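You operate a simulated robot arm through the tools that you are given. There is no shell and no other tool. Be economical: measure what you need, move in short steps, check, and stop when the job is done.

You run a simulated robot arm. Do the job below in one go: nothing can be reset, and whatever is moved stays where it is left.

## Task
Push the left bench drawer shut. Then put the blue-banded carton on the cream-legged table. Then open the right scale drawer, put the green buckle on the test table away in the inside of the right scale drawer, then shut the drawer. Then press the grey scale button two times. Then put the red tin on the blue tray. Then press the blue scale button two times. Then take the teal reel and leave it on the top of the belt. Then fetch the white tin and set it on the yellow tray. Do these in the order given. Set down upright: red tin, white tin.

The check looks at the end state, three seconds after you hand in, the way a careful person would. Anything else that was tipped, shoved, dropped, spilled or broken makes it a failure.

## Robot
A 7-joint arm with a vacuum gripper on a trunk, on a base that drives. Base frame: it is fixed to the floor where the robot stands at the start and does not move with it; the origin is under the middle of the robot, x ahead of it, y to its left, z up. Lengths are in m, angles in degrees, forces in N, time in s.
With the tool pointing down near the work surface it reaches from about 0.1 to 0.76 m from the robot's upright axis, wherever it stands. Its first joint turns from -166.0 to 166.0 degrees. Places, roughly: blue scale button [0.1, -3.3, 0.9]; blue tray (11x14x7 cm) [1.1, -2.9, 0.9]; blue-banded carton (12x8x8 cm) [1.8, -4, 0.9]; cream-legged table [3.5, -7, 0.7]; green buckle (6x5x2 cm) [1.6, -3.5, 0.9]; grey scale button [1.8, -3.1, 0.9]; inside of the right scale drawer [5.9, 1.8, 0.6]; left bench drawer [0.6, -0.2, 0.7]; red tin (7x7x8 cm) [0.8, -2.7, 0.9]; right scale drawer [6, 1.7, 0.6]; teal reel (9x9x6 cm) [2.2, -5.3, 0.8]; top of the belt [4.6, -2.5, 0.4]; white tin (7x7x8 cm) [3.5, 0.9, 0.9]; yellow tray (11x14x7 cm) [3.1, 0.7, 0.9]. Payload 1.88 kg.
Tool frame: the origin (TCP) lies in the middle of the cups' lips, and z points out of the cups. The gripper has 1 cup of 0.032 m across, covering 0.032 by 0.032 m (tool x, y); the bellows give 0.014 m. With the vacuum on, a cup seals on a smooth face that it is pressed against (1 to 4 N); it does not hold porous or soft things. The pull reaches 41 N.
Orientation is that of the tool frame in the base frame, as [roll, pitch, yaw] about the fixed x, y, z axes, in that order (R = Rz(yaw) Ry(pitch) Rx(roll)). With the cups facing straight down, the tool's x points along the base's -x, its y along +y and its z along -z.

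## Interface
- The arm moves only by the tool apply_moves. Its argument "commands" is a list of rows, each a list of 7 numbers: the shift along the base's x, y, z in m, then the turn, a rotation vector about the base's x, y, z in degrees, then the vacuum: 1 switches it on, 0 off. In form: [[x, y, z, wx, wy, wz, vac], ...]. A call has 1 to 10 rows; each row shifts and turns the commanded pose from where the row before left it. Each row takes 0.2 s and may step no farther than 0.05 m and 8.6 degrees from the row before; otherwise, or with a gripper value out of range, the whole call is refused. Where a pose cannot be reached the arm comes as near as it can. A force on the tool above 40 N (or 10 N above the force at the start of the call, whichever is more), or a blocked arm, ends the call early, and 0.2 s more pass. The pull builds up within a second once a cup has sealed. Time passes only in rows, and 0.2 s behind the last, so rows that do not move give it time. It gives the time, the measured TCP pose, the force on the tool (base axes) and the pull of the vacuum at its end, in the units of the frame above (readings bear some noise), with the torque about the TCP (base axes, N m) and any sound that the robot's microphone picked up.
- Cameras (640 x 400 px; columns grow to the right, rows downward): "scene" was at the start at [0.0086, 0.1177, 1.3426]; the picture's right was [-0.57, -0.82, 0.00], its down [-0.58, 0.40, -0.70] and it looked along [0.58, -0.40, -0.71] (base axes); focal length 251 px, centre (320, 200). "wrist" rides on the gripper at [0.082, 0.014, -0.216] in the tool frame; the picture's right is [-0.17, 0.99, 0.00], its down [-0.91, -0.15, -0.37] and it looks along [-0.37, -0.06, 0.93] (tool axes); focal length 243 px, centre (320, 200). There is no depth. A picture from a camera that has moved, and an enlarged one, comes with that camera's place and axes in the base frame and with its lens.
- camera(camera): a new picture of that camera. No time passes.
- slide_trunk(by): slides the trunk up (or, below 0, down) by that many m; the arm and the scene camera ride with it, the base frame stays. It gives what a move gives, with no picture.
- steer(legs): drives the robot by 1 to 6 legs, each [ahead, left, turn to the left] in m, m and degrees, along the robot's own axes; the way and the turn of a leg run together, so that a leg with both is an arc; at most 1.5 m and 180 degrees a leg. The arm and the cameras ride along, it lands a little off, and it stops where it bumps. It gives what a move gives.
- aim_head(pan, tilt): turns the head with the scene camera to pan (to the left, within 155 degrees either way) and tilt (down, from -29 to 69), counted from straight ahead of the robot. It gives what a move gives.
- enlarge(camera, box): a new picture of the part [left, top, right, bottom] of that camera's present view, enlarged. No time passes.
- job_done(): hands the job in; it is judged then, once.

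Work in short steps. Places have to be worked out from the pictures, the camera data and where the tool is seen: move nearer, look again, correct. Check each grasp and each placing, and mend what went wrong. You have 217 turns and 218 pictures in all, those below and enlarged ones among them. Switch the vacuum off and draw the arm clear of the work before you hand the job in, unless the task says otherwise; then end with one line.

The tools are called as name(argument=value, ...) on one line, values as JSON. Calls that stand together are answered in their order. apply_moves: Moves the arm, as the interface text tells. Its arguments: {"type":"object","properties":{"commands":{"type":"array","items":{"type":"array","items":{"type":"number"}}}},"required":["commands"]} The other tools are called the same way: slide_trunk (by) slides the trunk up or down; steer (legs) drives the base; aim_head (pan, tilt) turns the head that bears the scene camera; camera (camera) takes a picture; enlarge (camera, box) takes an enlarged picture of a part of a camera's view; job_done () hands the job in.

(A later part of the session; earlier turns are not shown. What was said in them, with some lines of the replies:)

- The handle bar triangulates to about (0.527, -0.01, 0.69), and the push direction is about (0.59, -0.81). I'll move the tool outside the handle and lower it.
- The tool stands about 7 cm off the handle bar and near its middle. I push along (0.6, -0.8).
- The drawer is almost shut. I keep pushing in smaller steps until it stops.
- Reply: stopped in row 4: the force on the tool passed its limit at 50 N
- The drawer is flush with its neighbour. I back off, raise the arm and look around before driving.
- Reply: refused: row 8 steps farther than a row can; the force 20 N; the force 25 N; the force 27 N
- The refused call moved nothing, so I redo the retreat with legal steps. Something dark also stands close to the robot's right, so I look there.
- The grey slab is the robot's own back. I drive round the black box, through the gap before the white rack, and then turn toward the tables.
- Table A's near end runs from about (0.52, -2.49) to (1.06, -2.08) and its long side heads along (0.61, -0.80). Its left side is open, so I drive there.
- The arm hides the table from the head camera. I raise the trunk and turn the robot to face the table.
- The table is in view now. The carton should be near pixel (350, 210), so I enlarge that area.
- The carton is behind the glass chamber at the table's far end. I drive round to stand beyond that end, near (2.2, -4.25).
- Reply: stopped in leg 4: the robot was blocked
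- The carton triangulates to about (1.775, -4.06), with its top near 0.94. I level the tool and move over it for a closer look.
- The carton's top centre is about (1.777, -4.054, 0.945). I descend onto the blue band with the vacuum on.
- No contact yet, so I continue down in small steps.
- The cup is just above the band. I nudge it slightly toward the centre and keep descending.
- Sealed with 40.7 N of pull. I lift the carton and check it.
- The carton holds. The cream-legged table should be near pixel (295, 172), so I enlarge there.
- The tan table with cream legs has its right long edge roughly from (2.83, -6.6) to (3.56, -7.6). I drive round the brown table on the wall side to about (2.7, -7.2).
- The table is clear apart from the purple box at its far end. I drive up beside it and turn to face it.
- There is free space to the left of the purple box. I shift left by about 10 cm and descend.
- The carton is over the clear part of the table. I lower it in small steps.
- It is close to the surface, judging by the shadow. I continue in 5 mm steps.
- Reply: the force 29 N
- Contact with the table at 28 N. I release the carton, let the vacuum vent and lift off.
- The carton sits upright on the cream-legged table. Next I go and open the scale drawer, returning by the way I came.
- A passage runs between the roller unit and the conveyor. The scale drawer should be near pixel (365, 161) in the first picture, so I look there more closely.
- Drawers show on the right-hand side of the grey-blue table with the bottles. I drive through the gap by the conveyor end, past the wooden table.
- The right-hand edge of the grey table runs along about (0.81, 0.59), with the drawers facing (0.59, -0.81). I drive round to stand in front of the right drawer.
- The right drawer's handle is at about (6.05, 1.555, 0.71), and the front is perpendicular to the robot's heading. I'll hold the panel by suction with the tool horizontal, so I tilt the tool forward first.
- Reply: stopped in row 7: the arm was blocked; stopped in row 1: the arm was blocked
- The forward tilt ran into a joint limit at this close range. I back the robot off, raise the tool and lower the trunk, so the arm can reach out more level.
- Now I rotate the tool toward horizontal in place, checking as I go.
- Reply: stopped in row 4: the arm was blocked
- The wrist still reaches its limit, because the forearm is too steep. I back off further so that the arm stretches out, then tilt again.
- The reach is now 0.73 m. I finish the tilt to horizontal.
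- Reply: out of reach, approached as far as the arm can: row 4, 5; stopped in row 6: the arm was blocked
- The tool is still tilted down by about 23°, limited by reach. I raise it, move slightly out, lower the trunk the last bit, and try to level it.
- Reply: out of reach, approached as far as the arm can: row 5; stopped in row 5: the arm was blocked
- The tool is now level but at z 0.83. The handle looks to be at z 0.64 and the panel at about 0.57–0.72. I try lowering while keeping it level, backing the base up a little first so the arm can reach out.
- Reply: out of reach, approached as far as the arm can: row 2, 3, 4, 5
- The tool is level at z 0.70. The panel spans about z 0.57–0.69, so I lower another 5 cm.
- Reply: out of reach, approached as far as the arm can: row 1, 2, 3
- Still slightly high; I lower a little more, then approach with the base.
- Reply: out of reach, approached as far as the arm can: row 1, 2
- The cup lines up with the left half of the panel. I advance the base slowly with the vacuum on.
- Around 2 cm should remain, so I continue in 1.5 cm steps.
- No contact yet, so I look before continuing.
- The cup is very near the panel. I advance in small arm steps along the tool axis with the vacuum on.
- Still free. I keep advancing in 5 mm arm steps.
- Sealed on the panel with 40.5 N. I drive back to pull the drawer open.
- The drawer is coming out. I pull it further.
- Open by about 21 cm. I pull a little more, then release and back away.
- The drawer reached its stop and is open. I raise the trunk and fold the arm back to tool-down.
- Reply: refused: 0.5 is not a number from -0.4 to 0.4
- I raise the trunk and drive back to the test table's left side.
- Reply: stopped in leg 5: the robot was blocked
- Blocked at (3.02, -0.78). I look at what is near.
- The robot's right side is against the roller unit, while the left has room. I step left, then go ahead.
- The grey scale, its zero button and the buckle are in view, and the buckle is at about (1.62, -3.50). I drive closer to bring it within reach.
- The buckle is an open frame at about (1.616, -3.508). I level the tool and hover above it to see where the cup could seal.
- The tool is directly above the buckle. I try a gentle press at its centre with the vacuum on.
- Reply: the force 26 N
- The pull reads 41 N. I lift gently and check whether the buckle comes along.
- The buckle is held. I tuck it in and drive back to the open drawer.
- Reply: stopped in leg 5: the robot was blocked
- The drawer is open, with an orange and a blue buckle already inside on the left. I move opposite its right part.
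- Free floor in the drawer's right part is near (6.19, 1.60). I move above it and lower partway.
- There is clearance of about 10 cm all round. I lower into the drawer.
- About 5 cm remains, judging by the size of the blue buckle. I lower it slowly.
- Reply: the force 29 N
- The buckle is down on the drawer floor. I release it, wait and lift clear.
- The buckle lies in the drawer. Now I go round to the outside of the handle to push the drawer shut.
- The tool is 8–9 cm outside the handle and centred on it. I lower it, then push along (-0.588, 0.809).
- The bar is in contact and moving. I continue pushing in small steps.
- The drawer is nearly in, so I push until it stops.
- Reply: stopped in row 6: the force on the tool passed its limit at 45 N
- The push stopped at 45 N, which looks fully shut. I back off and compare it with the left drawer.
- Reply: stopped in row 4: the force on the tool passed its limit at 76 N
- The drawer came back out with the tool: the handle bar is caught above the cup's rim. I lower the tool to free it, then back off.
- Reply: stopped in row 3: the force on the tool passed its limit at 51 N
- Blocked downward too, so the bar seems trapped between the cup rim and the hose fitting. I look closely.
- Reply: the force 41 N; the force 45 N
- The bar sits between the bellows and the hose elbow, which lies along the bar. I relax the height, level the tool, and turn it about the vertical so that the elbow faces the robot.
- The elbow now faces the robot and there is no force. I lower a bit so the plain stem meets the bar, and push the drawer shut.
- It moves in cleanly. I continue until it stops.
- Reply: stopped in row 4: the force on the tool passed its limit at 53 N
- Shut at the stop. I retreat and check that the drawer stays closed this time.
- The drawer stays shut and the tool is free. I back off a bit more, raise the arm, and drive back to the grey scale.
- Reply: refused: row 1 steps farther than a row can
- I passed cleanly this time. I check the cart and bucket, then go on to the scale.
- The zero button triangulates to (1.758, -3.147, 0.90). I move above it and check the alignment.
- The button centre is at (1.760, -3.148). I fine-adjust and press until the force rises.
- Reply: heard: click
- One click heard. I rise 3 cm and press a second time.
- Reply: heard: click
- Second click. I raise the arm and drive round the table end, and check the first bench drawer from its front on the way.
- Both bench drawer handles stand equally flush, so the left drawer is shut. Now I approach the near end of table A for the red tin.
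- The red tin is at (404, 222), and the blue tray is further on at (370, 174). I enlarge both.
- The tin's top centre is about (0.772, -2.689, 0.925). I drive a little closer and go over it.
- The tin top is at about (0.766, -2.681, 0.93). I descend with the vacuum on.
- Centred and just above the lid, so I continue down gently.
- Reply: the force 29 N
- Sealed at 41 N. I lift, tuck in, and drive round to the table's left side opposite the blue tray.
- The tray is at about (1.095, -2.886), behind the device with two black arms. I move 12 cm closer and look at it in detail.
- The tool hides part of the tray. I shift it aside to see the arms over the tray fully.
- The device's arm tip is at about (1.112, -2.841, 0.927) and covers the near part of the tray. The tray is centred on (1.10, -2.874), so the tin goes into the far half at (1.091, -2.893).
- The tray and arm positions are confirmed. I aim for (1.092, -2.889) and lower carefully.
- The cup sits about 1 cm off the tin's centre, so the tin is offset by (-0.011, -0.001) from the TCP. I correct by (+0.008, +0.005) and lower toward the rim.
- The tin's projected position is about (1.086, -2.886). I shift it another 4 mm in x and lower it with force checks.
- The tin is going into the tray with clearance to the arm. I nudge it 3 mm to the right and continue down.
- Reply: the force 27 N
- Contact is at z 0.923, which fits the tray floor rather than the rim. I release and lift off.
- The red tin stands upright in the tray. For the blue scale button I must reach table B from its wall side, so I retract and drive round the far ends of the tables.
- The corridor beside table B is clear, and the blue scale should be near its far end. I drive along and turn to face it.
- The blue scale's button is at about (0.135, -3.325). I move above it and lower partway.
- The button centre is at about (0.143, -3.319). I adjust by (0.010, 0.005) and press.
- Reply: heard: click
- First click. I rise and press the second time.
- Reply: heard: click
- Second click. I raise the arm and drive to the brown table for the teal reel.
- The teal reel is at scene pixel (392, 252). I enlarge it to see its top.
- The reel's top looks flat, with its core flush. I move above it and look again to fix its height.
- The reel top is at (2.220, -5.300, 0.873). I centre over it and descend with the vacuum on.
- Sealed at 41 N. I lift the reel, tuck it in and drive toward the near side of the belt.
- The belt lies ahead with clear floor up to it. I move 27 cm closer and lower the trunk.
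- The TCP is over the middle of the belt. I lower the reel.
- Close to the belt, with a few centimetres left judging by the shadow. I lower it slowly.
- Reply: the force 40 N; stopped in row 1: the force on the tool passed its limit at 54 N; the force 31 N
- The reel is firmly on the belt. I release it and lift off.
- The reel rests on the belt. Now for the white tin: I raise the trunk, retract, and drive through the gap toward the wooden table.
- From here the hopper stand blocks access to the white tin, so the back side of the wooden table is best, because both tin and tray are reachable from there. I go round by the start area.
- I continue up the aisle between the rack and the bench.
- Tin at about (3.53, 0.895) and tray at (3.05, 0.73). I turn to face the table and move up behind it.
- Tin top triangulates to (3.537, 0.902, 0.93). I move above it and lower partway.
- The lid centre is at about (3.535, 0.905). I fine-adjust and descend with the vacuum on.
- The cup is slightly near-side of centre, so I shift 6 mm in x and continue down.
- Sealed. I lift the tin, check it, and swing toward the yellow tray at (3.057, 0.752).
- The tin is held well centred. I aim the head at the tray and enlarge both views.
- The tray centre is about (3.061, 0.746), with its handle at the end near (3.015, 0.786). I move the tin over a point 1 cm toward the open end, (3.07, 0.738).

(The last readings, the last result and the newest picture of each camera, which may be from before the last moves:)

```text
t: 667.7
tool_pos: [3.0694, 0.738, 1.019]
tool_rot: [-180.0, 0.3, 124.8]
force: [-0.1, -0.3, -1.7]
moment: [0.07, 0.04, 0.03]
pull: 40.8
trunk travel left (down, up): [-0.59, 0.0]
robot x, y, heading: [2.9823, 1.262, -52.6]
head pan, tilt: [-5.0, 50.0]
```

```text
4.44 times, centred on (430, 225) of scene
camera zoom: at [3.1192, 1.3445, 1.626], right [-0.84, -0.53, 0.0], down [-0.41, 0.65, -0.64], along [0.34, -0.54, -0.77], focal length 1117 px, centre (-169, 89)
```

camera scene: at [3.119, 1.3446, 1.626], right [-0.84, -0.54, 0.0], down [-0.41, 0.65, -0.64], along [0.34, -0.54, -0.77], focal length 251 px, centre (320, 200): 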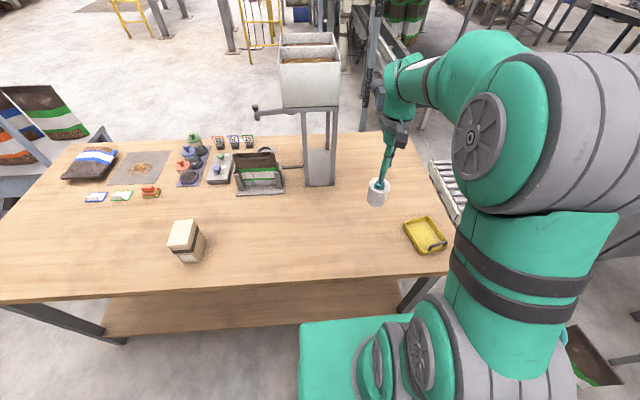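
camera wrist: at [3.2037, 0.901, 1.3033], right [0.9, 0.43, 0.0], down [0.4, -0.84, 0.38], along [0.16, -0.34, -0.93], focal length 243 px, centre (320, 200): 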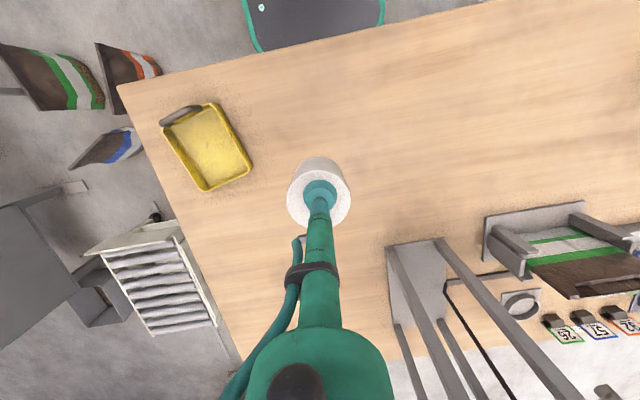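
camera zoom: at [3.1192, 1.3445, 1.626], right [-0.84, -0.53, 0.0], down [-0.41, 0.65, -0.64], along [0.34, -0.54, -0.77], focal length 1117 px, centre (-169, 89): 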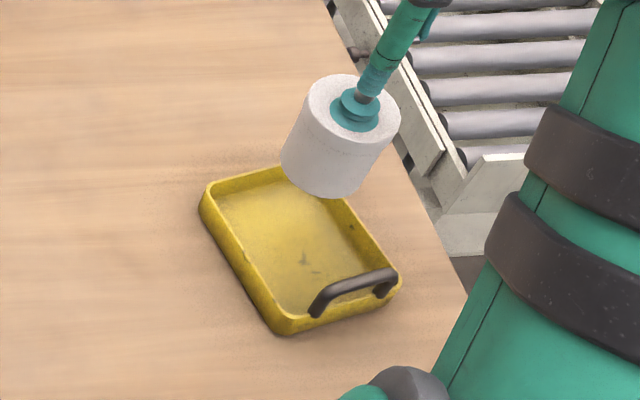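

The tin aligns well inside the tray. I lower it toward the floor of the tray.

apply_moves(commands=[[0, 0, -0.03, 0, 0, 0, 1], [0, 0, -0.03, 0, 0, 0, 1], [0, 0, -0.012, 0, 0, 0, 1]])

enlarge(camera="wrist", box=[220, 90, 420, 240])

enlarge(camera="scene", box=[370, 180, 490, 270])

```text
t: 668.5
tool_pos: [3.0706, 0.7374, 0.9464]
tool_rot: [-180.0, 0.2, 124.9]
force: [-0.7, 1.0, -1.4]
moment: [0.04, -0.01, 0.03]
pull: 40.5
trunk travel left (down, up): [-0.59, 0.0]
robot x, y, heading: [2.9809, 1.2619, -52.8]
head pan, tilt: [-5.0, 50.0]
```

```text
2.67 times, centred on (320, 165) of wrist
camera zoom: at [3.0347, 0.8143, 1.1625], right [0.9, 0.43, 0.0], down [0.4, -0.84, 0.38], along [0.16, -0.34, -0.93], focal length 647 px, centre (320, 293)
```

zoom: 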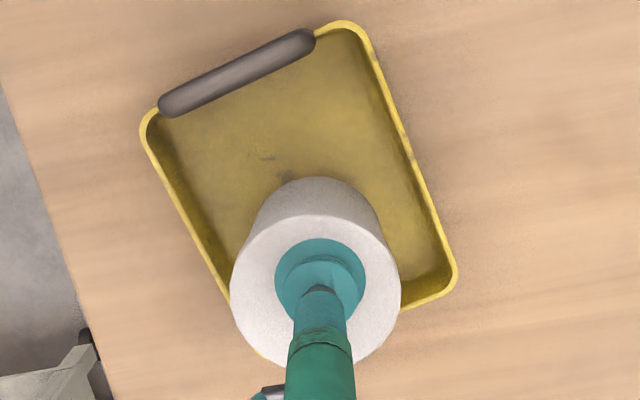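

```text
4.44 times, centred on (430, 225) of scene
camera zoom: at [3.1189, 1.3445, 1.626], right [-0.84, -0.53, 0.0], down [-0.41, 0.65, -0.64], along [0.34, -0.54, -0.77], focal length 1117 px, centre (-169, 89)
```

zoom: 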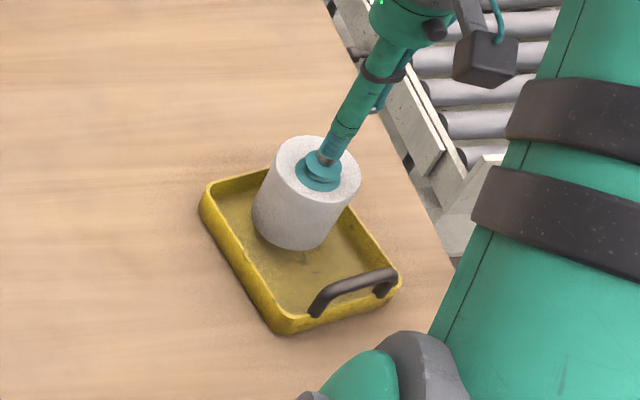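

It is going inside the walls. I continue in small steps to contact.

apply_moves(commands=[[0, 0, -0.008, 0, 0, 0, 1], [0, 0, -0.005, 0, 0, 0, 1], [0, 0, -0.004, 0, 0, 0, 1]])

apply_moves(commands=[[0, 0, -0.004, 0, 0, 0, 1], [0, 0, 0, 0, 0, 0, 1]])

```text
t: 669.3
tool_pos: [3.0705, 0.7374, 0.9293]
tool_rot: [-179.9, 0.1, 124.8]
force: [-0.7, -0.3, -1.1]
moment: [0.0, -0.04, -0.02]
pull: 40.5
trunk travel left (down, up): [-0.59, 0.0]
robot x, y, heading: [2.9821, 1.267, -52.5]
head pan, tilt: [-5.0, 50.0]
```

```text
t: 669.9
tool_pos: [3.0697, 0.7378, 0.9245]
tool_rot: [179.9, 0.1, 124.8]
force: [-0.4, 0.3, -1.9]
moment: [0.02, -0.01, 0.0]
pull: 40.8
trunk travel left (down, up): [-0.59, 0.0]
robot x, y, heading: [2.98, 1.2626, -52.9]
head pan, tilt: [-5.0, 50.0]
```

apply_moves(commands=[[0, 0, -0.003, 0, 0, 0, 1], [0, 0, -0.003, 0, 0, 0, 1]])

```text
t: 670.5
tool_pos: [3.07, 0.7389, 0.9233]
tool_rot: [-179.8, 0.6, 124.9]
force: [0.0, 5.9, 28.3]
moment: [0.18, 0.05, -0.05]
pull: 40.9
trunk travel left (down, up): [-0.59, 0.0]
robot x, y, heading: [2.981, 1.2627, -52.6]
head pan, tilt: [-5.0, 50.0]
```

Contact with the tray floor at 28 N. I release and lift.

apply_moves(commands=[[0, 0, 0.003, 0, 0, 0, 0], [0, 0, 0, 0, 0, 0, 0], [0, 0, 0, 0, 0, 0, 0], [0, 0, 0.015, 0, 0, 0, 0], [0, 0, 0.04, 0, 0, 0, 0], [0, 0, 0.05, 0, 0, 0, 0], [0, 0, 0.05, 0, 0, 0, 0], [0, 0, 0.05, 0, 0, 0, 0], [0, 0.02, 0.03, 0, 0, 0, 0], [0, 0.04, 0, 0, 0, 0, 0]])

steer(legs=[[-0.25, 0, 0]])

camera(camera="scene")

camera(camera="wrist")

```text
t: 672.7
tool_pos: [3.0697, 0.7984, 1.1574]
tool_rot: [179.9, 0.2, 124.9]
force: [0.0, -0.5, -0.2]
moment: [0.02, 0.03, 0.02]
pull: 0.0
trunk travel left (down, up): [-0.59, 0.0]
robot x, y, heading: [2.983, 1.262, -52.8]
head pan, tilt: [-5.0, 50.0]
```

```text
t: 674.5
tool_pos: [2.9176, 0.997, 1.1565]
tool_rot: [180.0, 0.1, 124.9]
force: [0.6, 0.7, -1.1]
moment: [-0.02, -0.01, -0.01]
pull: 0.0
trunk travel left (down, up): [-0.59, 0.0]
robot x, y, heading: [2.8331, 1.4613, -52.6]
head pan, tilt: [-5.0, 50.0]
```

```text
59 pictures are left
camera scene: at [2.9672, 1.5435, 1.626], right [-0.84, -0.54, 0.0], down [-0.41, 0.65, -0.64], along [0.34, -0.54, -0.77], focal length 251 px, centre (320, 200)
```

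scene: 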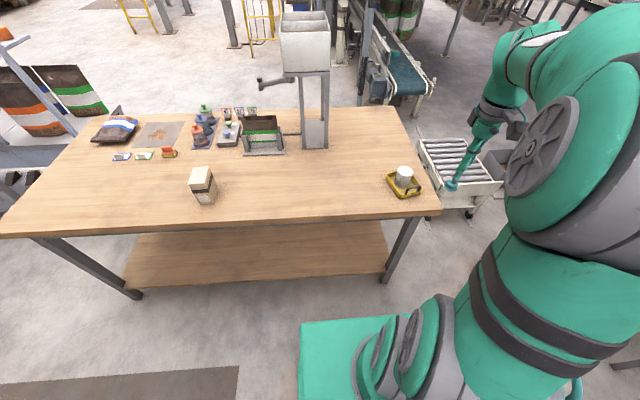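

```text
58 pictures are left
camera wrist: at [2.8823, 1.073, 1.3729], right [0.9, 0.43, 0.0], down [0.4, -0.84, 0.38], along [0.16, -0.34, -0.93], focal length 243 px, centre (320, 200)
```

wrist: 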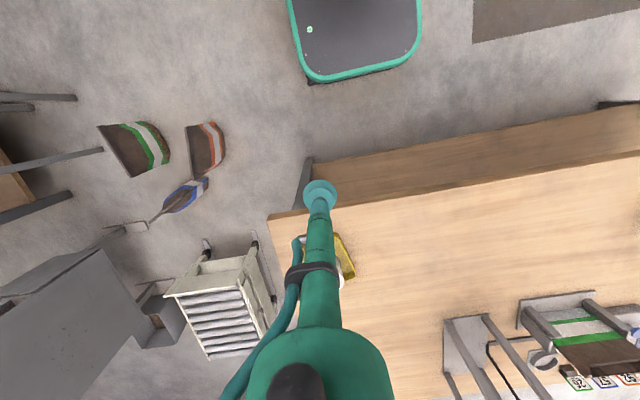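

enlarge(camera="scene", box=[360, 140, 460, 215])

enlarge(camera="scene", box=[340, 0, 520, 220])

```text
5.33 times, centred on (410, 178) of scene
camera zoom: at [2.9672, 1.5435, 1.626], right [-0.84, -0.54, 0.0], down [-0.41, 0.65, -0.64], along [0.34, -0.54, -0.77], focal length 1340 px, centre (-160, 320)
```

zoom: 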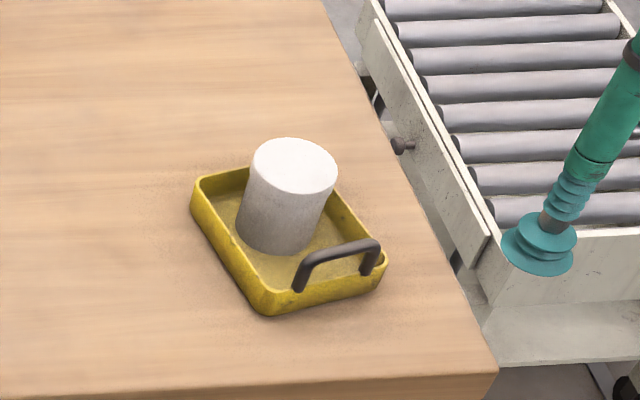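

```text
1.82 times, centred on (430, 110) of scene
camera zoom: at [2.9672, 1.5435, 1.626], right [-0.84, -0.54, 0.0], down [-0.41, 0.65, -0.64], along [0.34, -0.54, -0.77], focal length 457 px, centre (120, 364)
```

zoom: 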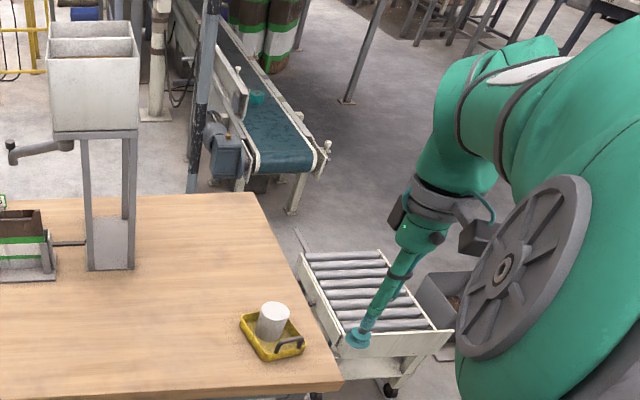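

The white tin stands upright in the yellow tray and the reel is still on the belt. The vacuum is off and the arm is clear of the work, so I hand in.

job_done()

```text
The job is handed in.
```

I finished all eight steps in the order given and handed the job in, but the robot bumped something twice while driving through the gap by the roller cart. The cart looked to be where it was afterwards; I could not rule out a shift of a few centimetres.
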